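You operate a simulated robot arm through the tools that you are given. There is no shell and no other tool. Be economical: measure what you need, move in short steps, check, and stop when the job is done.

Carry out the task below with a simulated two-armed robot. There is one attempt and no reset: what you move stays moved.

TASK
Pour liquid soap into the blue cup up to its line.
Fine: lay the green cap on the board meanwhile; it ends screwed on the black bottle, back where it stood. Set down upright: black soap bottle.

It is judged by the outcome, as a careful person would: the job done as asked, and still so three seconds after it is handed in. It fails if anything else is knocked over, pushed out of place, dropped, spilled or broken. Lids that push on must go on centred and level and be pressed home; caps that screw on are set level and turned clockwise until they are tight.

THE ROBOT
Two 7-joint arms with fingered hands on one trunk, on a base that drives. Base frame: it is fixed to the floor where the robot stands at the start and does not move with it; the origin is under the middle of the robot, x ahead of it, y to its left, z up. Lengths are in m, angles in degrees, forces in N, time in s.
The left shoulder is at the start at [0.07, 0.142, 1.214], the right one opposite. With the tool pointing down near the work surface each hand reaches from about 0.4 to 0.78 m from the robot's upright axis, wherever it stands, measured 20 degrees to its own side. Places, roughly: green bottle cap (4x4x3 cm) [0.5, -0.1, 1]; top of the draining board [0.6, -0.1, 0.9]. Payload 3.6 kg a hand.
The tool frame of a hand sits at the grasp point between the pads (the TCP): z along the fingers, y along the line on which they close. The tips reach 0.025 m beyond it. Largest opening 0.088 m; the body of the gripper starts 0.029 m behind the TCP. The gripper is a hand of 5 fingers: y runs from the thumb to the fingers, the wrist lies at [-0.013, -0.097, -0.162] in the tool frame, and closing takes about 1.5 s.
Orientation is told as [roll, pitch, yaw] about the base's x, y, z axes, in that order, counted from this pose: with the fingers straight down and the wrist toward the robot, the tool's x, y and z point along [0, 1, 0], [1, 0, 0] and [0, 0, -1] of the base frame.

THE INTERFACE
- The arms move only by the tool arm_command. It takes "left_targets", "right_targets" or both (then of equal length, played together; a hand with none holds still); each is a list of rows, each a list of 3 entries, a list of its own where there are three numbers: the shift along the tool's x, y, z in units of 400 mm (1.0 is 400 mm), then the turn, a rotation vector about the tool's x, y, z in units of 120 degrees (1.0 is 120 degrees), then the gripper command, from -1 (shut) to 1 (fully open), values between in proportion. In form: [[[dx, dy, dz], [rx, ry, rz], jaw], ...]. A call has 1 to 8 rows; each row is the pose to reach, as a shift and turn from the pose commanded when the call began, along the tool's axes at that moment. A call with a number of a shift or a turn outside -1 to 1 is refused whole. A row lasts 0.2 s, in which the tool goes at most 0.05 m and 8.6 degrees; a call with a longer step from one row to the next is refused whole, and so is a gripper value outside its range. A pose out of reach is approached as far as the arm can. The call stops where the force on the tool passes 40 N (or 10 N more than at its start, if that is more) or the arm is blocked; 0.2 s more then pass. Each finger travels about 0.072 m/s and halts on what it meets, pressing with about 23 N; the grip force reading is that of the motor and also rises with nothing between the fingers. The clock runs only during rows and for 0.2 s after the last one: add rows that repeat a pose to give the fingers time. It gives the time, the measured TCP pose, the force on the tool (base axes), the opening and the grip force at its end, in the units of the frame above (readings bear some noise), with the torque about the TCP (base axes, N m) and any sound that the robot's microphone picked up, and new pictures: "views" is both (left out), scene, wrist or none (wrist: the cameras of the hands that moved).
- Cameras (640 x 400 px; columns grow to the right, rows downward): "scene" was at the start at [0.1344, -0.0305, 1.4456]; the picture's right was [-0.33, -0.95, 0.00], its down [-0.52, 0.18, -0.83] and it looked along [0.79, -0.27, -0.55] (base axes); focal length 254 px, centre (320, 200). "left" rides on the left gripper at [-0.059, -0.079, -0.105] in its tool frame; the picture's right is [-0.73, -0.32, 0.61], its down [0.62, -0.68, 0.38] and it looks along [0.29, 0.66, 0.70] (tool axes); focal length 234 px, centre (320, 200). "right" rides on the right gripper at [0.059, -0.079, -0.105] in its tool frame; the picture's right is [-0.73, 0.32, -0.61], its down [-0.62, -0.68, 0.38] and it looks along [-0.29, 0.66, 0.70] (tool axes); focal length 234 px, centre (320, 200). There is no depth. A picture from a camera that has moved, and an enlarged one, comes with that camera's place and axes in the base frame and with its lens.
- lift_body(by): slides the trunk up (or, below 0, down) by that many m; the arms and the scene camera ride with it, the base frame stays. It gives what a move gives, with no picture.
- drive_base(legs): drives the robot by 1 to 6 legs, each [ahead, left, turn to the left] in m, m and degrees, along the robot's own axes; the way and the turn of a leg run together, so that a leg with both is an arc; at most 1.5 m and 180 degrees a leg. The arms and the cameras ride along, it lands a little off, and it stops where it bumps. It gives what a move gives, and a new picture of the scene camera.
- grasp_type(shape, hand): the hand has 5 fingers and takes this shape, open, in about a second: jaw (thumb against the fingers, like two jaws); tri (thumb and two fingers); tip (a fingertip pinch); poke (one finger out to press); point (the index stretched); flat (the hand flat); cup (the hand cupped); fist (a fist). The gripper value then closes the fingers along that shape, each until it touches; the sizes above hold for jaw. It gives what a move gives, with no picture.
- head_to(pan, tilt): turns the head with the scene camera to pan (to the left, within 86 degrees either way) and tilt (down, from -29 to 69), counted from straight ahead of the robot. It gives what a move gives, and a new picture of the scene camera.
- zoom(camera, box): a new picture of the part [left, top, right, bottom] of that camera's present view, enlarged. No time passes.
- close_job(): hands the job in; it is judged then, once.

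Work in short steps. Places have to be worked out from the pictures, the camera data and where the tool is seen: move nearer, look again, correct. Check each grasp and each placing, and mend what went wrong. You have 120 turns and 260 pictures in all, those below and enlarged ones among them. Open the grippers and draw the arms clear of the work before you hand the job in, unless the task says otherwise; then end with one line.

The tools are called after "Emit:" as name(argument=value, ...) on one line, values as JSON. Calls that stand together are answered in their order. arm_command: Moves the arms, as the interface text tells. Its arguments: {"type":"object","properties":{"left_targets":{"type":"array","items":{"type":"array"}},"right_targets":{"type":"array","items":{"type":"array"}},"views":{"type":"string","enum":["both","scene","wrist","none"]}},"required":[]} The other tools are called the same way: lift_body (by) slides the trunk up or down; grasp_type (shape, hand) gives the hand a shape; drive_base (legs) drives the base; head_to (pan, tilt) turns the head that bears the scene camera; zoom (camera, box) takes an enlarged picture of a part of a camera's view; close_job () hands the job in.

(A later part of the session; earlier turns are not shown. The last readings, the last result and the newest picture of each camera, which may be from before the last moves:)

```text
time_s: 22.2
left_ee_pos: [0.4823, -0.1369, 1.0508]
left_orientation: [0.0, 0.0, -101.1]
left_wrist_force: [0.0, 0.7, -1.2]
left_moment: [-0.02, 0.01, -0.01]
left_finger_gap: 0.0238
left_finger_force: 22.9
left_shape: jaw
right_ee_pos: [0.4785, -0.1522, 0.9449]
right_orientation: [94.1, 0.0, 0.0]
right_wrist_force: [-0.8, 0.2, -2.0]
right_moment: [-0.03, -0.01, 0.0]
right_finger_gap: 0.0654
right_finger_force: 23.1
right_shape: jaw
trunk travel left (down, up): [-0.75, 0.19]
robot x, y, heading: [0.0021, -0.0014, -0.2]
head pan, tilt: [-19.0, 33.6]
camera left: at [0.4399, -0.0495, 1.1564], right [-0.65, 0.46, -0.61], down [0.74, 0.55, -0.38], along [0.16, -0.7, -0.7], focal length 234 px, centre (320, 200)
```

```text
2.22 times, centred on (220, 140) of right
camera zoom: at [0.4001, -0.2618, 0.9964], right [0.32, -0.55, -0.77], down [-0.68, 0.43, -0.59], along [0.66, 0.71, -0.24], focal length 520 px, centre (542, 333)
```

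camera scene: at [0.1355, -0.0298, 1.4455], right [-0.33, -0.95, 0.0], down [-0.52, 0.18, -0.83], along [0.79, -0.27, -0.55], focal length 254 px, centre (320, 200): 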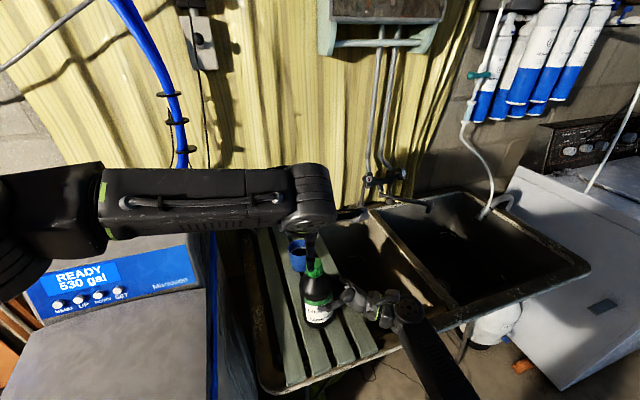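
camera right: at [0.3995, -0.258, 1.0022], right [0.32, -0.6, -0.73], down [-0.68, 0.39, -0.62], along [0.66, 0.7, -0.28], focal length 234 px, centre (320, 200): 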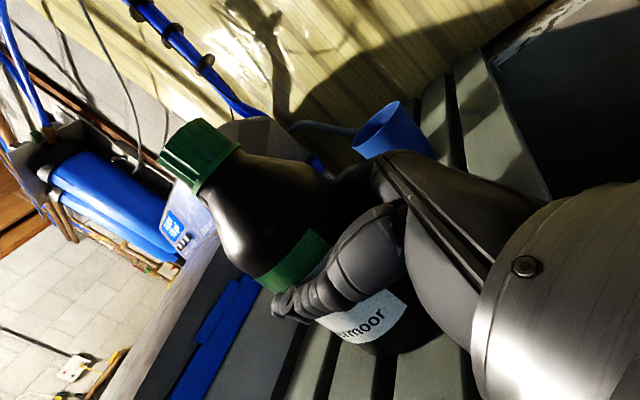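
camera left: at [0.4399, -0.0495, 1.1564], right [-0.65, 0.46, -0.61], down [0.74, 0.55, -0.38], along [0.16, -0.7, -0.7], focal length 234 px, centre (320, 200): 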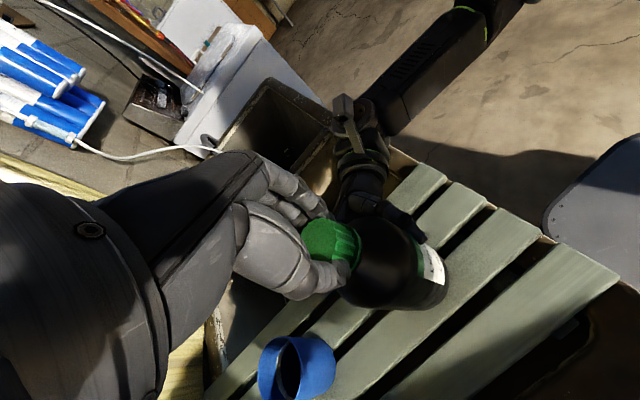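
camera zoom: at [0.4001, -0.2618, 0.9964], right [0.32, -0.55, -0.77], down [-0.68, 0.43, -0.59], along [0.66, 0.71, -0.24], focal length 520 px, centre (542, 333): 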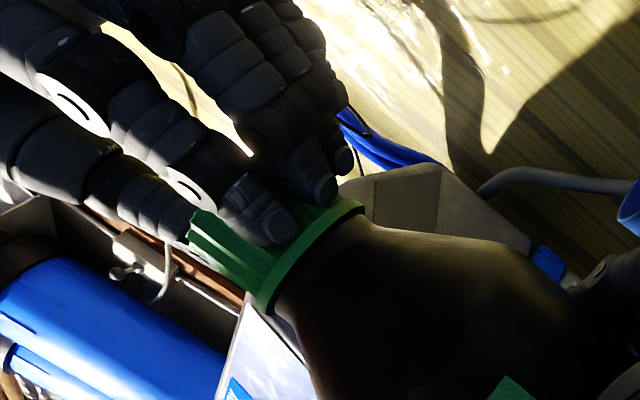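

Grip matches the first one. Turning counterclockwise again, 67° then about 55°.

Emit:
arm_command(left_targets=[[[0, 0, 0], [0, 0, -0.07], -1], [[0, 0, 0], [0, 0, -0.14], -1], [[0, 0, -0.0005], [0, 0, -0.21], -1], [[0, 0, -0.0005], [0, 0, -0.28], -1], [[0, 0, -0.001], [0, 0, -0.35], -1], [[0, 0, -0.001], [0, 0, -0.42], -1], [[0, 0, -0.001], [0, 0, -0.49], -1], [[0, 0, -0.0015], [0, 0, -0.56], -1]], views="none")

Emit:
arm_command(left_targets=[[[0, 0, 0], [0, 0, -0.07], -1], [[0, 0, 0], [0, 0, -0.14], -1], [[0, 0, -0.0005], [0, 0, -0.21], -1], [[0, 0, -0.001], [0, 0, -0.28], -1], [[0, 0, -0.001], [0, 0, -0.35], -1], [[0, 0, -0.0015], [0, 0, -0.42], -1], [[0, 0, -0.0015], [0, 0, -0.45], -1]], views="none")

Emit:
zoom(camera="right", box=[100, 50, 340, 230])

Emit:
zoom(camera="left", box=[260, 180, 460, 330])

```text
time_s: 24.0
left_ee_pos: [0.4838, -0.1371, 1.0514]
left_orientation: [0.0, 0.0, -33.8]
left_wrist_force: [-2.1, -0.6, -1.2]
left_moment: [0.02, 0.1, -0.02]
left_finger_gap: 0.0239
left_finger_force: 22.8
left_shape: jaw
right_ee_pos: [0.4793, -0.1542, 0.9452]
right_orientation: [94.2, 0.0, -0.1]
right_wrist_force: [2.6, 1.2, -2.2]
right_moment: [-0.07, 0.1, 0.0]
right_finger_gap: 0.0655
right_finger_force: 23.2
right_shape: jaw
trunk travel left (down, up): [-0.75, 0.19]
robot x, y, heading: [0.002, -0.0017, 0.1]
head pan, tilt: [-19.0, 33.6]
```

```text
time_s: 25.6
left_ee_pos: [0.4838, -0.1385, 1.0525]
left_orientation: [0.1, 0.0, 20.3]
left_wrist_force: [-1.3, -1.1, -2.5]
left_moment: [-0.08, 0.17, -0.02]
left_finger_gap: 0.0237
left_finger_force: 23.3
left_shape: jaw
right_ee_pos: [0.4792, -0.154, 0.9456]
right_orientation: [94.0, 0.0, 0.0]
right_wrist_force: [0.4, 1.3, -1.2]
right_moment: [-0.09, 0.0, 0.01]
right_finger_gap: 0.0651
right_finger_force: 23.0
right_shape: jaw
trunk travel left (down, up): [-0.75, 0.19]
robot x, y, heading: [0.0013, -0.0002, 0.3]
head pan, tilt: [-19.0, 33.6]
```

```text
2.22 times, centred on (220, 140) of right
camera zoom: at [0.4001, -0.2619, 0.9964], right [0.32, -0.55, -0.77], down [-0.68, 0.43, -0.59], along [0.66, 0.71, -0.24], focal length 520 px, centre (542, 333)
```

zoom: 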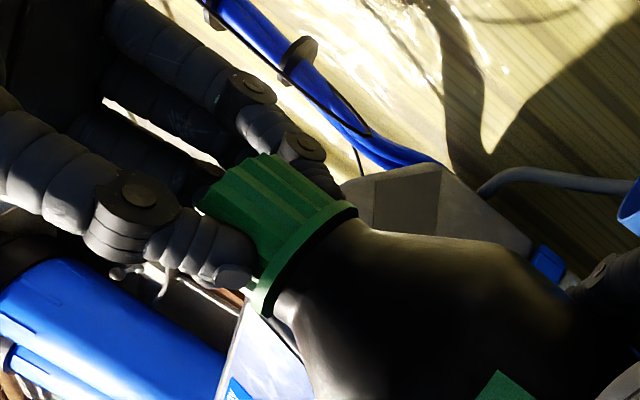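

```text
2.67 times, centred on (360, 255) of left
camera zoom: at [0.4309, -0.2213, 1.1579], right [-0.05, -0.79, -0.61], down [-0.86, 0.35, -0.38], along [0.52, 0.5, -0.7], focal length 624 px, centre (213, 53)
```

zoom: 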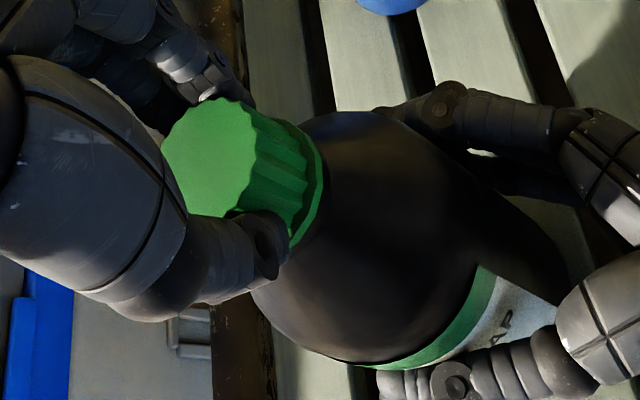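

The cap rises freely, with a dark gap now showing under its flange after about 240°. I open and turn the left hand back in place for another stroke.

Emit:
arm_command(left_targets=[[[0, 0, 0], [0, 0, 0], -0.3], [[0, 0, 0], [0, 0, 0], 0.3], [[0, 0, 0], [0, 0, 0], 1], [[0, 0, 0], [0, 0, 0], 1], [[0, 0, -0.01], [0, 0, 0.07], 1], [[0, 0, -0.02], [0, 0, 0.14], 1], [[0, 0, -0.02], [0, 0, 0.21], 1], [[0, 0, -0.02], [0, 0, 0.28], 1]], views="none")

Emit:
arm_command(left_targets=[[[0, 0, 0], [0, 0, 0.07], 1], [[0, 0, 0], [0, 0, 0.14], 1], [[0, 0, 0], [0, 0, 0.21], 1], [[0, 0, 0], [0, 0, 0.28], 1], [[0, 0, 0], [0, 0, 0.35], 1], [[0, 0, 0], [0, 0, 0.42], 1], [[0, 0, 0], [0, 0, 0.49], 1], [[0, 0, 0], [0, 0, 0.56], 1]], views="none")

Emit:
arm_command(left_targets=[[[0, 0, 0], [0, 0, 0.07], 1], [[0, 0, 0], [0, 0, 0.14], 1], [[0, 0, 0], [0, 0, 0.16], 1], [[0, 0, 0], [0, 0, 0.16], 1]], views="none")

Emit:
zoom(camera="right", box=[100, 50, 340, 230])

Emit:
zoom(camera="scene", box=[240, 200, 400, 320])

```text
time_s: 27.4
left_ee_pos: [0.4842, -0.1372, 1.0604]
left_orientation: [-0.1, 0.0, -13.6]
left_wrist_force: [-0.5, -0.6, 0.9]
left_moment: [-0.01, 0.0, -0.02]
left_finger_gap: 0.0876
left_finger_force: 0.0
left_shape: jaw
right_ee_pos: [0.4797, -0.1525, 0.9443]
right_orientation: [94.0, 0.2, 0.0]
right_wrist_force: [-0.5, -0.1, -2.9]
right_moment: [-0.03, 0.0, 0.03]
right_finger_gap: 0.0655
right_finger_force: 23.4
right_shape: jaw
trunk travel left (down, up): [-0.75, 0.19]
robot x, y, heading: [0.0017, -0.0009, -0.1]
head pan, tilt: [-19.0, 33.6]
```

```text
time_s: 29.2
left_ee_pos: [0.4858, -0.1392, 1.0605]
left_orientation: [0.0, 0.0, -80.8]
left_wrist_force: [0.8, 0.9, -0.4]
left_moment: [-0.01, 0.04, 0.0]
left_finger_gap: 0.0875
left_finger_force: 0.0
left_shape: jaw
right_ee_pos: [0.4789, -0.1537, 0.9456]
right_orientation: [94.1, 0.0, 0.1]
right_wrist_force: [0.2, -0.4, -3.5]
right_moment: [-0.04, 0.0, 0.01]
right_finger_gap: 0.0655
right_finger_force: 23.3
right_shape: jaw
trunk travel left (down, up): [-0.75, 0.19]
robot x, y, heading: [-0.0024, -0.0006, 0.0]
head pan, tilt: [-19.0, 33.6]
```

```text
time_s: 30.2
left_ee_pos: [0.4839, -0.1381, 1.0603]
left_orientation: [0.0, 0.0, -100.0]
left_wrist_force: [-0.2, 1.5, -0.8]
left_moment: [-0.02, 0.0, 0.01]
left_finger_gap: 0.0878
left_finger_force: 0.0
left_shape: jaw
right_ee_pos: [0.4785, -0.1529, 0.945]
right_orientation: [94.0, 0.1, 0.0]
right_wrist_force: [-0.1, -0.3, -3.3]
right_moment: [-0.06, 0.02, 0.0]
right_finger_gap: 0.0656
right_finger_force: 23.3
right_shape: jaw
trunk travel left (down, up): [-0.75, 0.19]
robot x, y, heading: [-0.0003, -0.0008, -0.4]
head pan, tilt: [-19.0, 33.6]
```

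```text
2.22 times, centred on (220, 140) of right
camera zoom: at [0.4002, -0.2619, 0.9963], right [0.32, -0.55, -0.77], down [-0.68, 0.43, -0.59], along [0.66, 0.71, -0.24], focal length 520 px, centre (542, 333)
```

zoom: 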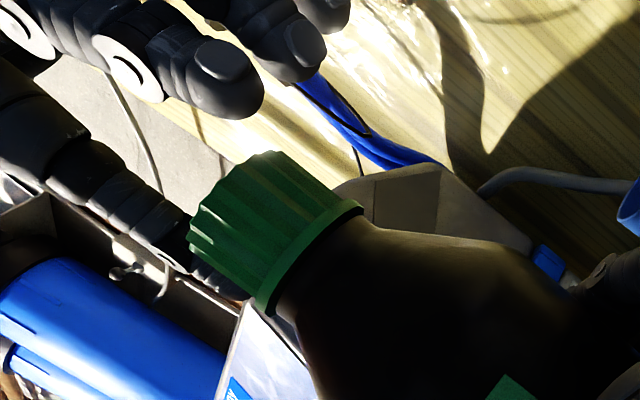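

```text
3.33 times, centred on (320, 260) of scene
camera zoom: at [0.135, -0.0308, 1.4455], right [-0.33, -0.95, 0.0], down [-0.52, 0.18, -0.83], along [0.79, -0.27, -0.55], focal length 845 px, centre (320, 0)
```

zoom: 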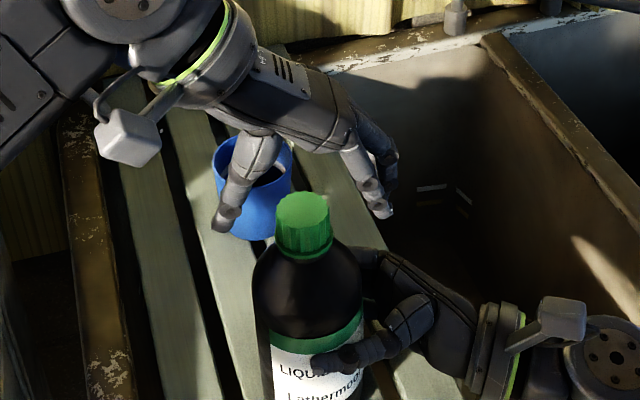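

Another stroke: lower 7 mm, close, then turn.

Emit:
arm_command(left_targets=[[[0, 0, 0.017], [0, 0, 0], 0.6], [[0, 0, 0.017], [0, 0, 0], 0.1], [[0, 0, 0.017], [0, 0, 0], -0.4], [[0, 0, 0.017], [0, 0, 0], -1], [[0, 0, 0.017], [0, 0, 0], -1], [[0, 0, 0.017], [0, 0, 0], -1], [[0, 0, 0.017], [0, 0, -0.07], -1], [[0, 0, 0.017], [0, 0, -0.14], -1]], views="none")

Emit:
arm_command(left_targets=[[[0, 0, 0], [0, 0, -0.07], -1], [[0, 0, 0], [0, 0, -0.14], -1], [[0, 0, -0.0005], [0, 0, -0.21], -1], [[0, 0, -0.0005], [0, 0, -0.28], -1], [[0, 0, -0.001], [0, 0, -0.35], -1], [[0, 0, -0.001], [0, 0, -0.42], -1], [[0, 0, -0.001], [0, 0, -0.49], -1], [[0, 0, -0.0015], [0, 0, -0.56], -1]], views="none")

Emit:
arm_command(left_targets=[[[0, 0, 0], [0, 0, -0.07], -1], [[0, 0, 0], [0, 0, -0.14], -1], [[0, 0, -0.0005], [0, 0, -0.21], -1], [[0, 0, -0.001], [0, 0, -0.28], -1]], views="none")

Emit:
zoom(camera="right", box=[100, 50, 340, 230])

```text
time_s: 32.0
left_ee_pos: [0.4836, -0.1391, 1.0539]
left_orientation: [0.0, 0.0, -83.0]
left_wrist_force: [-0.5, 0.2, -0.5]
left_moment: [-0.02, 0.01, -0.01]
left_finger_gap: 0.0238
left_finger_force: 24.0
left_shape: jaw
right_ee_pos: [0.4778, -0.1531, 0.9441]
right_orientation: [94.1, 0.0, 0.0]
right_wrist_force: [1.0, 0.4, -3.1]
right_moment: [0.03, 0.05, 0.04]
right_finger_gap: 0.0655
right_finger_force: 23.0
right_shape: jaw
trunk travel left (down, up): [-0.75, 0.19]
robot x, y, heading: [-0.0003, 0.0002, 0.1]
head pan, tilt: [-19.0, 33.6]
```

```text
time_s: 33.8
left_ee_pos: [0.4823, -0.1376, 1.0544]
left_orientation: [0.0, 0.1, -15.8]
left_wrist_force: [-1.6, -0.2, -0.1]
left_moment: [0.01, 0.15, -0.02]
left_finger_gap: 0.0236
left_finger_force: 23.2
left_shape: jaw
right_ee_pos: [0.4791, -0.1524, 0.9447]
right_orientation: [94.1, -0.1, 0.0]
right_wrist_force: [2.3, 0.3, -3.1]
right_moment: [-0.1, 0.12, -0.06]
right_finger_gap: 0.0651
right_finger_force: 23.4
right_shape: jaw
trunk travel left (down, up): [-0.75, 0.19]
robot x, y, heading: [-0.0019, -0.0016, -0.0]
head pan, tilt: [-19.0, 33.6]
```

```text
time_s: 34.8
left_ee_pos: [0.4839, -0.1388, 1.054]
left_orientation: [-0.1, 0.0, 17.8]
left_wrist_force: [-2.1, -0.9, -1.1]
left_moment: [-0.01, 0.17, 0.0]
left_finger_gap: 0.0233
left_finger_force: 23.2
left_shape: jaw
right_ee_pos: [0.479, -0.1531, 0.9435]
right_orientation: [94.2, 0.1, 0.0]
right_wrist_force: [1.3, 1.3, -3.4]
right_moment: [-0.07, 0.07, 0.0]
right_finger_gap: 0.0655
right_finger_force: 23.0
right_shape: jaw
trunk travel left (down, up): [-0.75, 0.19]
robot x, y, heading: [-0.0011, 0.0024, 0.2]
head pan, tilt: [-19.0, 33.6]
```

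```text
2.22 times, centred on (220, 140) of right
camera zoom: at [0.3997, -0.2627, 0.9963], right [0.32, -0.55, -0.77], down [-0.68, 0.43, -0.59], along [0.66, 0.72, -0.24], focal length 520 px, centre (542, 333)
```

zoom: 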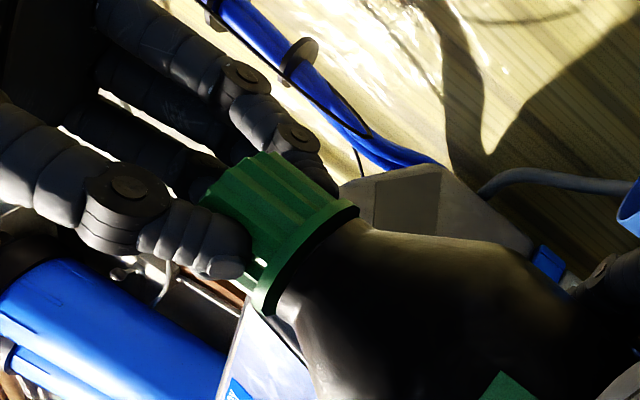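

About a full turn and a bit so far. I test by pulling the cap up 5 mm and reading the force.

Emit:
arm_command(left_targets=[[[0, 0, -0.006], [0, 0, -0.03], -1], [[0, 0, -0.012], [0, 0, -0.05], -1]], views="none")

Emit:
zoom(camera="right", box=[100, 50, 340, 230])

```text
time_s: 35.4
left_ee_pos: [0.4842, -0.1381, 1.0591]
left_orientation: [0.1, 0.0, 23.9]
left_wrist_force: [0.0, -1.7, -11.5]
left_moment: [-0.12, 0.14, -0.03]
left_finger_gap: 0.0228
left_finger_force: 23.3
left_shape: jaw
right_ee_pos: [0.4788, -0.1534, 0.9458]
right_orientation: [94.2, -0.1, 0.0]
right_wrist_force: [-0.9, 2.0, 8.5]
right_moment: [0.02, -0.21, 0.05]
right_finger_gap: 0.0654
right_finger_force: 22.9
right_shape: jaw
trunk travel left (down, up): [-0.75, 0.19]
robot x, y, heading: [0.0021, 0.0035, -0.2]
head pan, tilt: [-19.0, 33.6]
```

```text
2.22 times, centred on (220, 140) of right
camera zoom: at [0.4, -0.2621, 0.9969], right [0.32, -0.55, -0.77], down [-0.68, 0.43, -0.59], along [0.66, 0.72, -0.24], focal length 520 px, centre (542, 333)
```

zoom: 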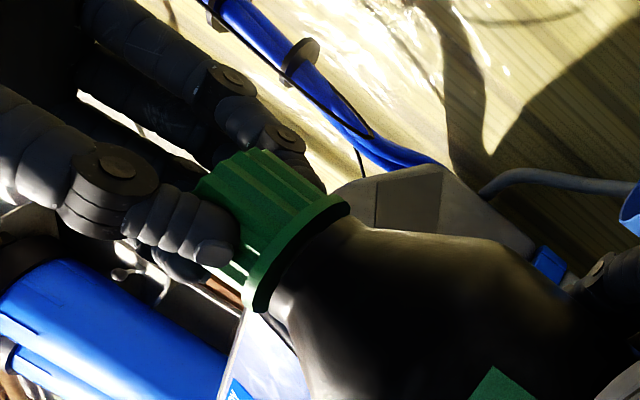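

The pull met 11 N, so the thread is still engaged. Back down 5 mm, release, and wind back for another stroke.

Emit:
arm_command(left_targets=[[[0, 0, 0.006], [0, 0, 0], -1], [[0, 0, 0.012], [0, 0, 0], -1], [[0, 0, 0.012], [0, 0, 0], -0.3], [[0, 0, 0.012], [0, 0, 0], 0.4], [[0, 0, 0.012], [0, 0, 0], 1], [[0, 0, 0.012], [0, 0, 0], 1], [[0, 0, 0.002], [0, 0, 0.07], 1], [[0, 0, -0.008], [0, 0, 0.14], 1]], views="none")

Emit:
arm_command(left_targets=[[[0, 0, 0], [0, 0, 0.07], 1], [[0, 0, 0], [0, 0, 0.14], 1], [[0, 0, 0], [0, 0, 0.21], 1], [[0, 0, 0], [0, 0, 0.28], 1], [[0, 0, 0], [0, 0, 0.35], 1], [[0, 0, 0], [0, 0, 0.42], 1], [[0, 0, 0], [0, 0, 0.49], 1], [[0, 0, 0], [0, 0, 0.56], 1]], views="none")

Emit:
arm_command(left_targets=[[[0, 0, 0], [0, 0, 0.07], 1], [[0, 0, 0], [0, 0, 0.14], 1], [[0, 0, 0], [0, 0, 0.21], 1], [[0, 0, 0], [0, 0, 0.28], 1], [[0, 0, 0], [0, 0, 0.33], 1], [[0, 0, 0], [0, 0, 0.33], 1]], views="none")

Emit:
zoom(camera="right", box=[100, 50, 340, 230])

Emit:
zoom(camera="scene", box=[240, 200, 400, 320])

```text
time_s: 37.2
left_ee_pos: [0.4839, -0.1375, 1.0616]
left_orientation: [0.1, 0.0, 6.9]
left_wrist_force: [0.3, 0.4, 1.0]
left_moment: [0.02, 0.01, 0.03]
left_finger_gap: 0.0877
left_finger_force: 0.1
left_shape: jaw
right_ee_pos: [0.479, -0.153, 0.9449]
right_orientation: [94.1, 0.1, 0.0]
right_wrist_force: [-0.5, 0.5, -3.2]
right_moment: [-0.02, 0.03, 0.0]
right_finger_gap: 0.0654
right_finger_force: 22.8
right_shape: jaw
trunk travel left (down, up): [-0.75, 0.19]
robot x, y, heading: [0.0032, -0.0001, -0.2]
head pan, tilt: [-19.0, 33.6]
```

```text
time_s: 39.0
left_ee_pos: [0.4848, -0.1383, 1.0623]
left_orientation: [-0.1, 0.0, -60.3]
left_wrist_force: [0.1, -1.0, -0.1]
left_moment: [-0.01, 0.0, -0.02]
left_finger_gap: 0.0873
left_finger_force: 0.1
left_shape: jaw
right_ee_pos: [0.4787, -0.1523, 0.9444]
right_orientation: [94.2, 0.0, 0.0]
right_wrist_force: [-0.3, 0.2, -2.8]
right_moment: [-0.05, -0.01, 0.02]
right_finger_gap: 0.0651
right_finger_force: 22.4
right_shape: jaw
trunk travel left (down, up): [-0.75, 0.19]
robot x, y, heading: [0.0007, 0.0013, -0.2]
head pan, tilt: [-19.0, 33.6]
```

```text
time_s: 40.4
left_ee_pos: [0.4835, -0.1386, 1.0625]
left_orientation: [0.0, 0.0, -100.1]
left_wrist_force: [-0.1, 0.3, -0.1]
left_moment: [-0.01, 0.03, 0.03]
left_finger_gap: 0.0879
left_finger_force: 0.0
left_shape: jaw
right_ee_pos: [0.4779, -0.1527, 0.9452]
right_orientation: [94.1, 0.0, 0.0]
right_wrist_force: [0.3, 0.4, -4.4]
right_moment: [-0.02, 0.01, -0.01]
right_finger_gap: 0.0651
right_finger_force: 23.0
right_shape: jaw
trunk travel left (down, up): [-0.75, 0.19]
robot x, y, heading: [-0.0021, 0.0031, 0.0]
head pan, tilt: [-19.0, 33.6]
```

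```text
2.22 times, centred on (220, 140) of right
camera zoom: at [0.4001, -0.2617, 0.9964], right [0.32, -0.55, -0.77], down [-0.68, 0.43, -0.59], along [0.66, 0.71, -0.24], focal length 520 px, centre (542, 333)
```

zoom: 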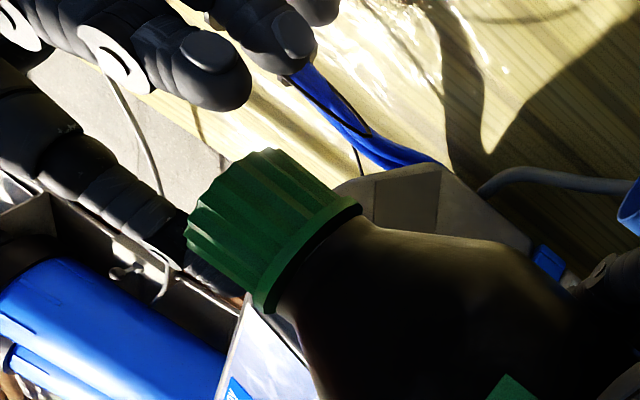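

```text
3.33 times, centred on (320, 260) of scene
camera zoom: at [0.1348, -0.0306, 1.4456], right [-0.33, -0.95, 0.0], down [-0.52, 0.18, -0.83], along [0.79, -0.27, -0.55], focal length 845 px, centre (320, 0)
```

zoom: 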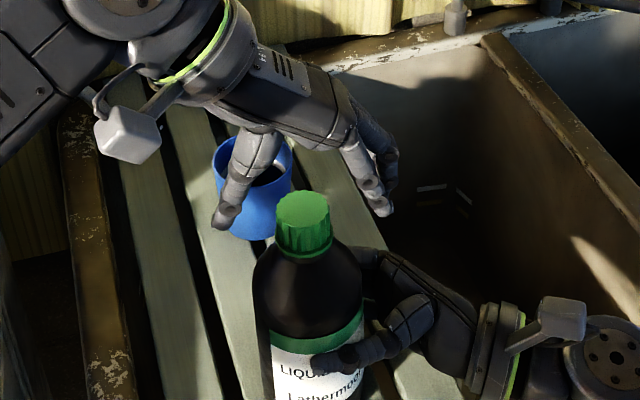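

The cap keeps rising by a bit over 1 mm per stroke. Next stroke.

Emit:
arm_command(left_targets=[[[0, 0, 0.017], [0, 0, 0], 0.6], [[0, 0, 0.017], [0, 0, 0], 0.1], [[0, 0, 0.017], [0, 0, 0], -0.4], [[0, 0, 0.017], [0, 0, 0], -1], [[0, 0, 0.017], [0, 0, 0], -1], [[0, 0, 0.017], [0, 0, 0], -1], [[0, 0, 0.017], [0, 0, -0.07], -1], [[0, 0, 0.017], [0, 0, -0.14], -1]], views="none")

Emit:
arm_command(left_targets=[[[0, 0, 0], [0, 0, -0.07], -1], [[0, 0, 0], [0, 0, -0.14], -1], [[0, 0, -0.0005], [0, 0, -0.21], -1], [[0, 0, -0.001], [0, 0, -0.28], -1], [[0, 0, -0.001], [0, 0, -0.35], -1], [[0, 0, -0.0015], [0, 0, -0.42], -1], [[0, 0, -0.002], [0, 0, -0.49], -1], [[0, 0, -0.002], [0, 0, -0.56], -1]], views="none")

Emit:
arm_command(left_targets=[[[0, 0, 0], [0, 0, -0.07], -1], [[0, 0, 0], [0, 0, -0.14], -1], [[0, 0, -0.0005], [0, 0, -0.21], -1], [[0, 0, -0.001], [0, 0, -0.28], -1], [[0, 0, -0.001], [0, 0, -0.33], -1], [[0, 0, -0.007], [0, 0, -0.35], -1]], views="none")

Emit:
zoom(camera="right", box=[100, 50, 340, 230])

```text
time_s: 42.2
left_ee_pos: [0.4843, -0.1389, 1.0556]
left_orientation: [-0.1, -0.1, -82.9]
left_wrist_force: [-0.3, -0.4, -0.8]
left_moment: [-0.05, -0.04, -0.04]
left_finger_gap: 0.0243
left_finger_force: 22.7
left_shape: jaw
right_ee_pos: [0.4787, -0.1538, 0.9453]
right_orientation: [94.1, 0.0, 0.1]
right_wrist_force: [0.4, 0.3, -2.2]
right_moment: [0.0, 0.07, 0.02]
right_finger_gap: 0.0655
right_finger_force: 22.8
right_shape: jaw
trunk travel left (down, up): [-0.75, 0.19]
robot x, y, heading: [0.0009, -0.0027, -0.1]
head pan, tilt: [-19.0, 33.6]
```

```text
time_s: 44.0
left_ee_pos: [0.4841, -0.1405, 1.0577]
left_orientation: [0.0, -0.1, -15.7]
left_wrist_force: [-1.0, -0.1, 0.2]
left_moment: [-0.02, 0.01, -0.01]
left_finger_gap: 0.0244
left_finger_force: 23.4
left_shape: jaw
right_ee_pos: [0.4783, -0.1537, 0.9439]
right_orientation: [94.1, 0.0, 0.0]
right_wrist_force: [0.5, -0.1, -3.2]
right_moment: [-0.07, 0.04, -0.04]
right_finger_gap: 0.0657
right_finger_force: 23.2
right_shape: jaw
trunk travel left (down, up): [-0.75, 0.19]
robot x, y, heading: [-0.0009, 0.0003, 0.0]
head pan, tilt: [-19.0, 33.6]
```

```text
time_s: 45.4
left_ee_pos: [0.4844, -0.138, 1.0596]
left_orientation: [0.0, 0.0, 26.3]
left_wrist_force: [-0.8, -0.7, 0.3]
left_moment: [-0.03, 0.02, -0.03]
left_finger_gap: 0.0243
left_finger_force: 23.0
left_shape: jaw
right_ee_pos: [0.4776, -0.1533, 0.9447]
right_orientation: [94.1, 0.0, 0.0]
right_wrist_force: [-0.2, 0.2, -2.6]
right_moment: [-0.08, 0.02, 0.0]
right_finger_gap: 0.0652
right_finger_force: 22.7
right_shape: jaw
trunk travel left (down, up): [-0.75, 0.19]
robot x, y, heading: [0.0005, 0.0007, -0.0]
head pan, tilt: [-19.0, 33.6]
```

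```text
2.22 times, centred on (220, 140) of right
camera zoom: at [0.4, -0.2619, 0.9964], right [0.32, -0.55, -0.77], down [-0.68, 0.43, -0.59], along [0.66, 0.71, -0.24], focal length 520 px, centre (542, 333)
```

zoom: 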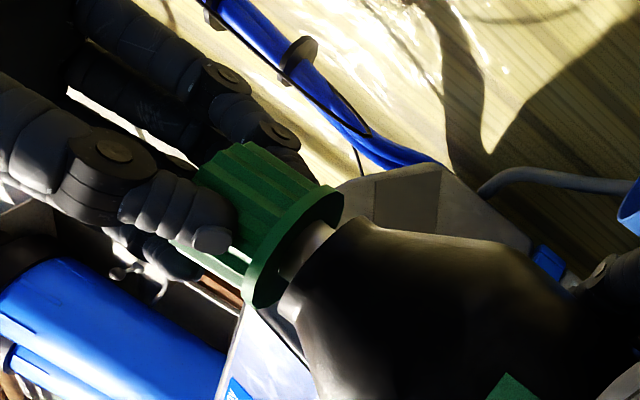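

No pull force now, and the threaded neck shows below the cap, so it's off. I lift it straight up, then carry it over the left slat near (0.52, -0.05).

Emit:
arm_command(left_targets=[[[0, 0, -0.06], [0, 0, 0], -1], [[0, 0, -0.12], [0, 0, 0], -1], [[0, 0, -0.17], [0, 0, 0], -1], [[0.03, 0.035, -0.17], [0, 0, 0.05], -1], [[0.06, 0.07, -0.17], [0, 0, 0.1], -1], [[0.1, 0.11, -0.17], [0, 0, 0.15], -1], [[0.13, 0.15, -0.17], [0, 0, 0.2], -1], [[0.158, 0.177, -0.17], [0, 0, 0.22], -1]], views="both")

Emit:
zoom(camera="scene", box=[240, 200, 400, 320])

```text
time_s: 47.2
left_ee_pos: [0.5205, -0.052, 1.1271]
left_orientation: [0.0, 0.1, -0.3]
left_wrist_force: [-0.7, -0.5, 0.0]
left_moment: [0.01, 0.01, 0.01]
left_finger_gap: 0.0245
left_finger_force: 22.8
left_shape: jaw
right_ee_pos: [0.4793, -0.153, 0.944]
right_orientation: [94.1, -0.1, 0.1]
right_wrist_force: [0.2, 0.8, -3.5]
right_moment: [-0.04, -0.03, -0.02]
right_finger_gap: 0.0654
right_finger_force: 23.0
right_shape: jaw
trunk travel left (down, up): [-0.75, 0.19]
robot x, y, heading: [-0.0017, -0.0017, 0.2]
head pan, tilt: [-19.0, 33.6]
camera scene: at [0.1351, -0.0299, 1.4456], right [-0.33, -0.95, 0.0], down [-0.52, 0.18, -0.83], along [0.79, -0.27, -0.55], focal length 254 px, centre (320, 200)
camera left: at [0.4413, -0.1094, 1.2327], right [-0.33, -0.72, -0.61], down [-0.68, 0.63, -0.38], along [0.66, 0.29, -0.7], focal length 234 px, centre (320, 200)
```

scene: 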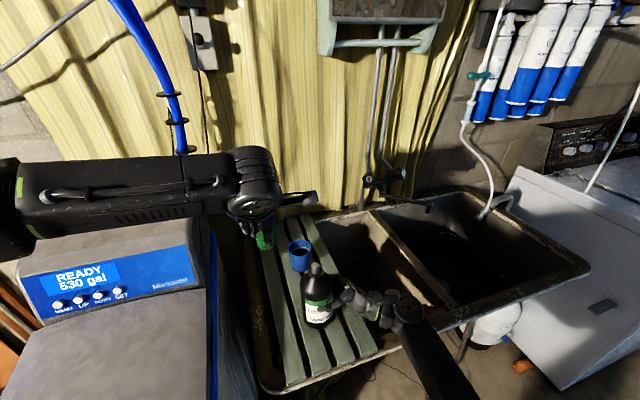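
left: 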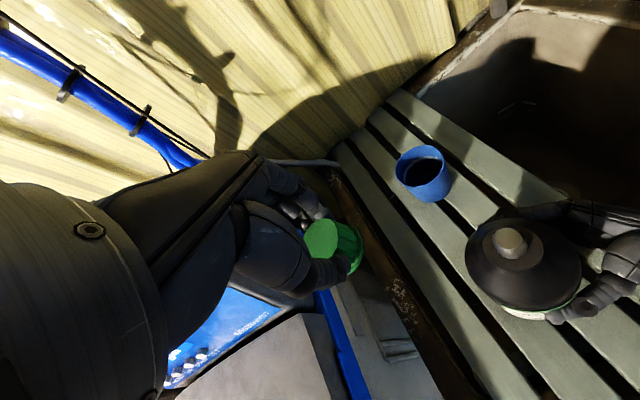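

```text
3.33 times, centred on (320, 260) of scene
camera zoom: at [0.1351, -0.0299, 1.4456], right [-0.33, -0.95, 0.0], down [-0.52, 0.18, -0.83], along [0.79, -0.27, -0.55], focal length 845 px, centre (320, 0)
```

zoom: 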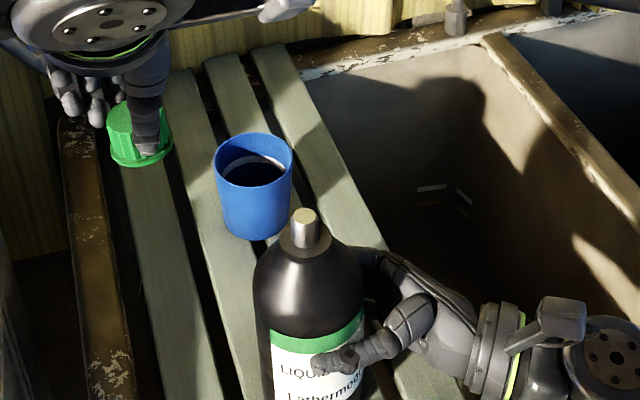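

The cap is free, showing a narrow spout on the bottle. Lowering the cap toward the slat, then checking before contact.

Emit:
arm_command(left_targets=[[[0, 0, 0.1], [0, 0, 0], -1], [[0, 0, 0.2], [0, 0, 0], -1], [[0, 0, 0.29], [0, 0, 0], -1], [[0, 0, 0.36], [0, 0, 0], -1], [[0, 0, 0.4], [0, 0, 0], -1]], views="both")

Emit:
zoom(camera="scene", box=[220, 200, 380, 320])

```text
time_s: 48.4
left_ee_pos: [0.5207, -0.0505, 0.967]
left_orientation: [0.0, 0.0, -0.3]
left_wrist_force: [1.1, -0.2, -0.5]
left_moment: [-0.01, 0.01, -0.01]
left_finger_gap: 0.0245
left_finger_force: 23.2
left_shape: jaw
right_ee_pos: [0.4792, -0.152, 0.9451]
right_orientation: [94.1, -0.1, 0.0]
right_wrist_force: [0.0, 0.2, -2.1]
right_moment: [-0.03, 0.0, -0.01]
right_finger_gap: 0.0653
right_finger_force: 22.2
right_shape: jaw
trunk travel left (down, up): [-0.75, 0.19]
robot x, y, heading: [-0.0001, -0.0003, -0.2]
head pan, tilt: [-19.0, 33.6]
camera scene: at [0.1348, -0.0307, 1.4456], right [-0.33, -0.95, 0.0], down [-0.52, 0.18, -0.83], along [0.79, -0.27, -0.55], focal length 254 px, centre (320, 200)
camera left: at [0.4411, -0.1091, 1.0717], right [-0.33, -0.72, -0.61], down [-0.68, 0.63, -0.38], along [0.66, 0.29, -0.7], focal length 234 px, centre (320, 200)
```

scene: 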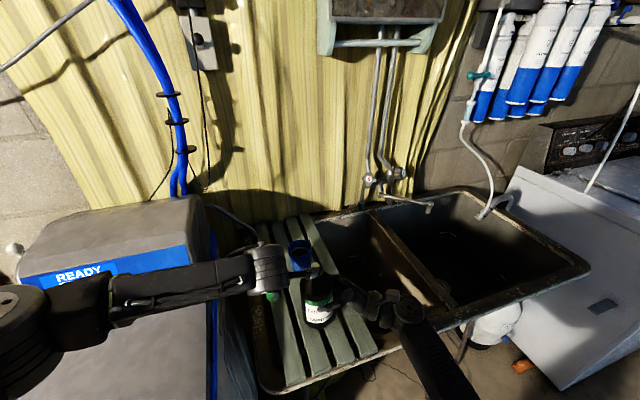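
left: 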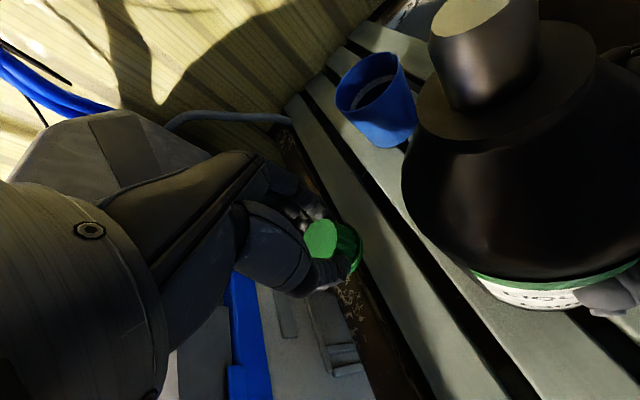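

```text
3.33 times, centred on (300, 260) of scene
camera zoom: at [0.1348, -0.0307, 1.4456], right [-0.33, -0.95, 0.0], down [-0.52, 0.18, -0.83], along [0.79, -0.27, -0.55], focal length 845 px, centre (387, 0)
```

zoom: 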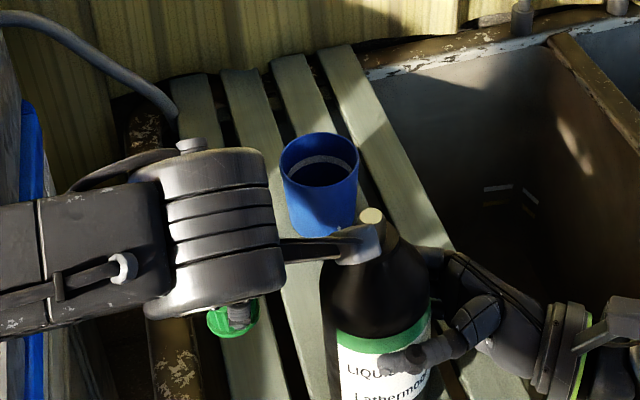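

The left wrist camera hangs close to the bottle neck, so I turn the hand 25° clockwise to swing it away. Then I lower in small steps until the cap touches.

Emit:
arm_command(left_targets=[[[-0.003, 0, 0], [0, 0, 0.07], -1], [[-0.005, 0, 0], [0, 0, 0.14], -1], [[-0.008, 0, 0], [0, 0, 0.21], -1], [[-0.008, 0, 0.02], [0, 0, 0.21], -1], [[-0.008, 0, 0.04], [0, 0, 0.21], -1], [[-0.008, 0, 0.06], [0, 0, 0.21], -1]], views="wrist")

Emit:
zoom(camera="scene", box=[220, 200, 380, 320])

```text
time_s: 49.8
left_ee_pos: [0.5209, -0.0531, 0.9439]
left_orientation: [0.0, 0.0, -25.6]
left_wrist_force: [-0.7, 0.1, 0.3]
left_moment: [-0.06, 0.02, 0.0]
left_finger_gap: 0.024
left_finger_force: 22.5
left_shape: jaw
right_ee_pos: [0.4794, -0.1524, 0.9447]
right_orientation: [94.1, 0.0, 0.1]
right_wrist_force: [-0.6, 0.1, -3.2]
right_moment: [-0.07, -0.02, 0.01]
right_finger_gap: 0.0655
right_finger_force: 23.0
right_shape: jaw
trunk travel left (down, up): [-0.75, 0.19]
robot x, y, heading: [0.003, 0.0005, 0.1]
head pan, tilt: [-19.0, 33.6]
camera left: at [0.4236, -0.0734, 1.0496], right [-0.6, -0.52, -0.61], down [-0.35, 0.86, -0.38], along [0.72, -0.02, -0.7], focal length 234 px, centre (320, 200)
```

left: 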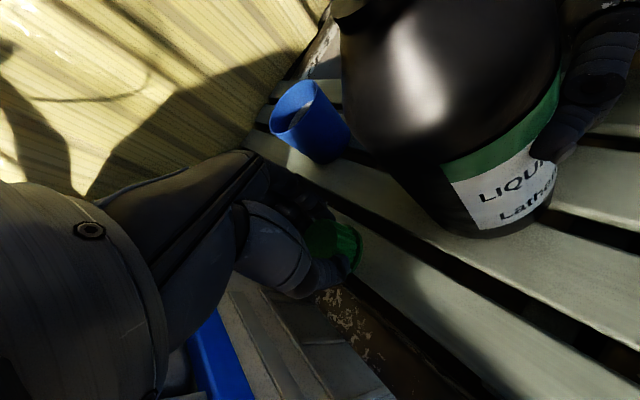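

```text
3.33 times, centred on (300, 260) of scene
camera zoom: at [0.1349, -0.0306, 1.4456], right [-0.33, -0.95, 0.0], down [-0.52, 0.18, -0.83], along [0.79, -0.27, -0.55], focal length 845 px, centre (387, 0)
```

zoom: 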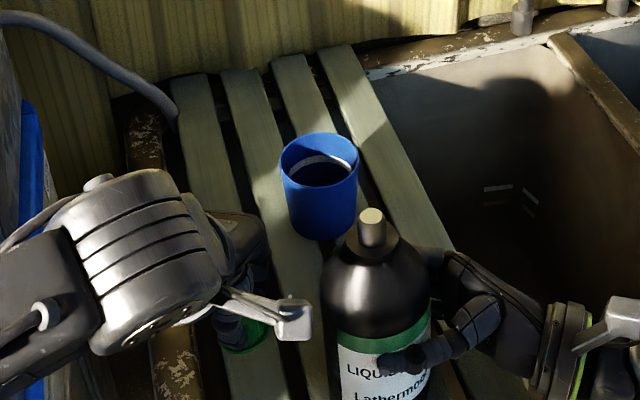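

No contact yet at 0.944. Continuing in 3 mm steps.

Emit:
arm_command(left_targets=[[[0, 0, 0.008], [0, 0, 0], -1], [[0, 0, 0.016], [0, 0, 0], -1]], views="none")

Emit:
arm_command(left_targets=[[[0, 0, 0.006], [0, 0, 0], -1], [[0, 0, 0.012], [0, 0, 0], -1]], views="wrist")

```text
time_s: 50.4
left_ee_pos: [0.5202, -0.0559, 0.9373]
left_orientation: [0.0, 0.0, -25.5]
left_wrist_force: [0.7, 0.1, 0.8]
left_moment: [-0.03, 0.01, -0.01]
left_finger_gap: 0.0242
left_finger_force: 22.5
left_shape: jaw
right_ee_pos: [0.4785, -0.1522, 0.9444]
right_orientation: [94.1, 0.0, -0.1]
right_wrist_force: [0.6, 0.7, -3.3]
right_moment: [-0.03, -0.02, -0.01]
right_finger_gap: 0.0653
right_finger_force: 23.7
right_shape: jaw
trunk travel left (down, up): [-0.75, 0.19]
robot x, y, heading: [-0.0001, 0.0, -0.2]
head pan, tilt: [-19.0, 33.6]
```

```text
time_s: 51.0
left_ee_pos: [0.5195, -0.0542, 0.9325]
left_orientation: [-0.1, 0.0, -25.5]
left_wrist_force: [-0.1, 0.4, 0.3]
left_moment: [-0.04, 0.01, 0.03]
left_finger_gap: 0.0243
left_finger_force: 22.7
left_shape: jaw
right_ee_pos: [0.4788, -0.1532, 0.9449]
right_orientation: [94.1, 0.0, 0.0]
right_wrist_force: [-0.3, -0.9, -2.0]
right_moment: [-0.03, 0.01, 0.03]
right_finger_gap: 0.0653
right_finger_force: 23.2
right_shape: jaw
trunk travel left (down, up): [-0.75, 0.19]
robot x, y, heading: [-0.0006, -0.0006, 0.0]
head pan, tilt: [-19.0, 33.6]
camera left: at [0.4231, -0.0735, 1.0376], right [-0.6, -0.52, -0.61], down [-0.35, 0.86, -0.38], along [0.72, -0.02, -0.7], focal length 234 px, centre (320, 200)
```

left: 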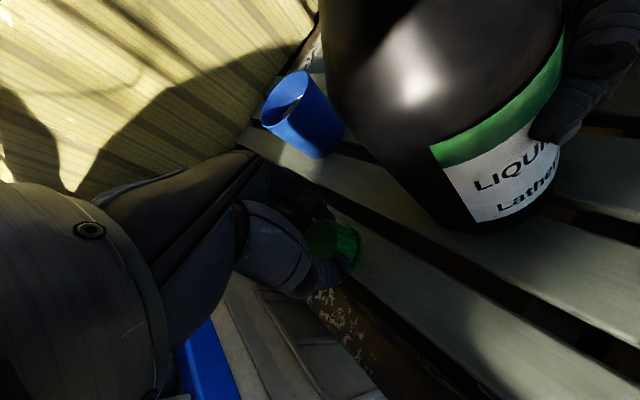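

Still no contact at 0.9325. Continuing down.

Emit:
arm_command(left_targets=[[[0, 0, 0.006], [0, 0, 0], -1], [[0, 0, 0.012], [0, 0, 0], -1]], views="none")

Emit:
arm_command(left_targets=[[[0, 0, 0.006], [0, 0, 0], -1], [[0, 0, 0.012], [0, 0, 0], -1]], views="none")

Emit:
zoom(camera="scene", box=[220, 240, 340, 330])

Emit:
zoom(camera="left", box=[240, 160, 440, 310])

```text
time_s: 51.6
left_ee_pos: [0.519, -0.0553, 0.928]
left_orientation: [0.0, -0.1, -25.5]
left_wrist_force: [0.1, 0.5, -0.8]
left_moment: [0.01, 0.01, -0.01]
left_finger_gap: 0.0243
left_finger_force: 23.1
left_shape: jaw
right_ee_pos: [0.4791, -0.1533, 0.9448]
right_orientation: [94.2, 0.0, 0.0]
right_wrist_force: [0.1, -0.4, -2.4]
right_moment: [-0.03, 0.0, 0.01]
right_finger_gap: 0.0654
right_finger_force: 23.0
right_shape: jaw
trunk travel left (down, up): [-0.75, 0.19]
robot x, y, heading: [0.0, 0.0048, 0.3]
head pan, tilt: [-19.0, 33.6]
```

```text
time_s: 52.2
left_ee_pos: [0.5195, -0.0538, 0.9232]
left_orientation: [0.1, 0.1, -25.4]
left_wrist_force: [-0.2, 0.0, -0.4]
left_moment: [0.0, 0.04, 0.01]
left_finger_gap: 0.0243
left_finger_force: 22.6
left_shape: jaw
right_ee_pos: [0.4784, -0.154, 0.9452]
right_orientation: [94.1, 0.0, 0.0]
right_wrist_force: [-0.4, 0.7, -2.5]
right_moment: [-0.06, -0.01, -0.01]
right_finger_gap: 0.0655
right_finger_force: 22.7
right_shape: jaw
trunk travel left (down, up): [-0.75, 0.19]
robot x, y, heading: [-0.0007, -0.0007, 0.2]
head pan, tilt: [-19.0, 33.6]
```

```text
4.44 times, centred on (280, 285) of scene
camera zoom: at [0.1349, -0.0307, 1.4456], right [-0.33, -0.95, 0.0], down [-0.52, 0.18, -0.83], along [0.79, -0.27, -0.55], focal length 1126 px, centre (498, -178)
```

zoom: 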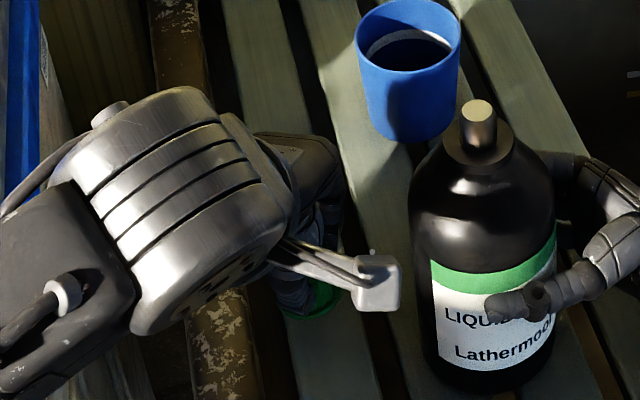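

```text
2.67 times, centred on (340, 235) of left
camera zoom: at [0.4229, -0.0732, 1.028], right [-0.6, -0.52, -0.61], down [-0.35, 0.86, -0.38], along [0.72, -0.02, -0.7], focal length 624 px, centre (267, 107)
```

zoom: 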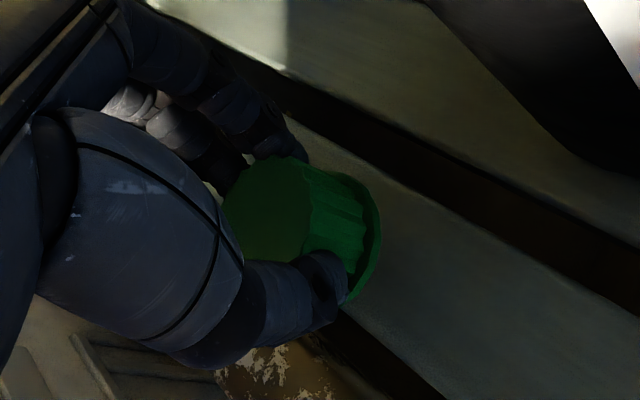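

Nothing touched yet. The board seems near 0.885. I nudge 7 mm to the right to centre the cap on the slat and keep lowering in small steps.

Emit:
arm_command(left_targets=[[[-0.016, 0.0075, 0], [0, 0, 0], -1], [[-0.016, 0.0075, 0.005], [0, 0, 0], -1], [[-0.016, 0.0075, 0.01], [0, 0, 0], -1]], views="none")

Emit:
arm_command(left_targets=[[[0, 0, 0.005], [0, 0, 0], -1], [[0, 0, 0.01], [0, 0, 0], -1]], views="none")

Emit:
zoom(camera="left", box=[240, 160, 440, 310])

```text
time_s: 53.0
left_ee_pos: [0.519, -0.0612, 0.9193]
left_orientation: [0.0, -0.1, -25.4]
left_wrist_force: [-0.4, 0.0, -0.1]
left_moment: [-0.03, 0.01, -0.02]
left_finger_gap: 0.0245
left_finger_force: 22.8
left_shape: jaw
right_ee_pos: [0.4788, -0.1532, 0.945]
right_orientation: [94.0, 0.0, 0.0]
right_wrist_force: [-0.1, 0.7, -3.3]
right_moment: [-0.04, -0.03, -0.01]
right_finger_gap: 0.0653
right_finger_force: 22.7
right_shape: jaw
trunk travel left (down, up): [-0.75, 0.19]
robot x, y, heading: [0.0002, -0.0008, -0.2]
head pan, tilt: [-19.0, 33.6]
```

```text
time_s: 53.6
left_ee_pos: [0.5185, -0.0615, 0.9159]
left_orientation: [0.1, -0.1, -25.4]
left_wrist_force: [-0.3, -0.1, 0.2]
left_moment: [-0.04, 0.0, 0.01]
left_finger_gap: 0.0244
left_finger_force: 23.1
left_shape: jaw
right_ee_pos: [0.4768, -0.1539, 0.9459]
right_orientation: [94.2, -0.1, -0.1]
right_wrist_force: [0.0, 0.0, -3.2]
right_moment: [-0.04, -0.02, 0.03]
right_finger_gap: 0.0653
right_finger_force: 23.2
right_shape: jaw
trunk travel left (down, up): [-0.75, 0.19]
robot x, y, heading: [0.0003, -0.0002, 0.1]
head pan, tilt: [-19.0, 33.6]
```

```text
2.67 times, centred on (340, 235) of left
camera zoom: at [0.4214, -0.081, 1.0211], right [-0.6, -0.52, -0.61], down [-0.35, 0.86, -0.38], along [0.72, -0.02, -0.69], focal length 624 px, centre (267, 107)
```

zoom: 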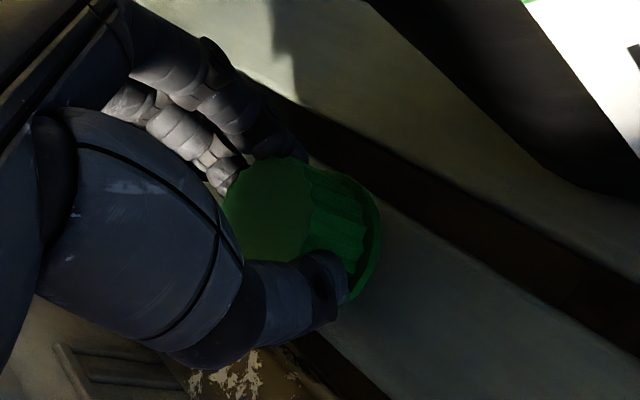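

Cap is well over the slat, still no contact. Continue.

Emit:
arm_command(left_targets=[[[0, 0, 0.005], [0, 0, 0], -1], [[0, 0, 0.01], [0, 0, 0], -1]], views="none")

Emit:
arm_command(left_targets=[[[0, 0, 0.005], [0, 0, 0], -1], [[0, 0, 0.01], [0, 0, 0], -1]], views="none")

Emit:
arm_command(left_targets=[[[0, 0, 0.005], [0, 0, 0], -1]], views="none")

Emit:
zoom(camera="left", box=[240, 160, 440, 310])

```text
time_s: 54.2
left_ee_pos: [0.5164, -0.0615, 0.9159]
left_orientation: [0.3, -0.3, -25.3]
left_wrist_force: [1.1, -1.0, -0.1]
left_moment: [0.02, 0.04, -0.02]
left_finger_gap: 0.024
left_finger_force: 22.8
left_shape: jaw
right_ee_pos: [0.4745, -0.1551, 0.9483]
right_orientation: [94.2, -0.2, 0.0]
right_wrist_force: [-0.4, -0.8, -3.2]
right_moment: [-0.06, -0.03, -0.02]
right_finger_gap: 0.0653
right_finger_force: 22.9
right_shape: jaw
trunk travel left (down, up): [-0.75, 0.19]
robot x, y, heading: [-0.0039, -0.0016, -0.1]
head pan, tilt: [-19.0, 33.6]
```

```text
time_s: 54.8
left_ee_pos: [0.5167, -0.0597, 0.9149]
left_orientation: [0.5, -0.8, -25.3]
left_wrist_force: [-0.3, 0.1, -0.1]
left_moment: [0.01, -0.01, -0.04]
left_finger_gap: 0.0241
left_finger_force: 23.0
left_shape: jaw
right_ee_pos: [0.4721, -0.1536, 0.9508]
right_orientation: [94.1, -0.5, 0.0]
right_wrist_force: [-0.6, 0.5, -3.2]
right_moment: [-0.06, 0.01, -0.04]
right_finger_gap: 0.0652
right_finger_force: 23.7
right_shape: jaw
trunk travel left (down, up): [-0.75, 0.19]
robot x, y, heading: [0.0031, -0.0013, -0.3]
head pan, tilt: [-19.0, 33.6]
```

```text
time_s: 55.2
left_ee_pos: [0.5144, -0.0603, 0.9157]
left_orientation: [0.7, -1.0, -25.4]
left_wrist_force: [0.5, -0.3, 0.5]
left_moment: [0.0, 0.01, -0.01]
left_finger_gap: 0.0241
left_finger_force: 22.9
left_shape: jaw
right_ee_pos: [0.471, -0.1532, 0.9507]
right_orientation: [94.1, -0.6, 0.0]
right_wrist_force: [0.1, -0.2, -3.2]
right_moment: [-0.04, 0.01, -0.02]
right_finger_gap: 0.0654
right_finger_force: 23.3
right_shape: jaw
trunk travel left (down, up): [-0.75, 0.19]
robot x, y, heading: [0.0009, 0.0025, 0.2]
head pan, tilt: [-19.0, 33.6]
```

```text
2.67 times, centred on (340, 235) of left
camera zoom: at [0.4156, -0.0801, 1.0187], right [-0.59, -0.52, -0.62], down [-0.34, 0.86, -0.39], along [0.73, -0.02, -0.68], focal length 624 px, centre (267, 107)
```

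zoom: 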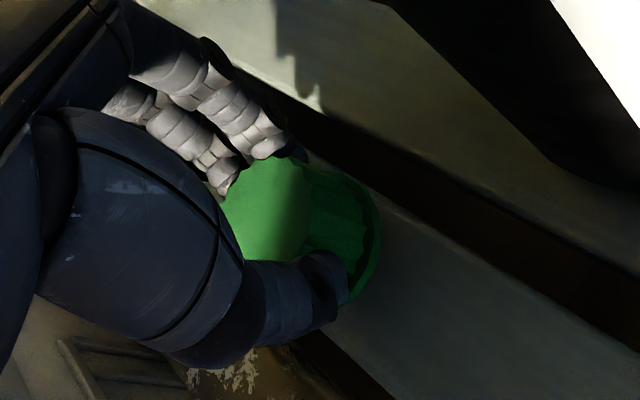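

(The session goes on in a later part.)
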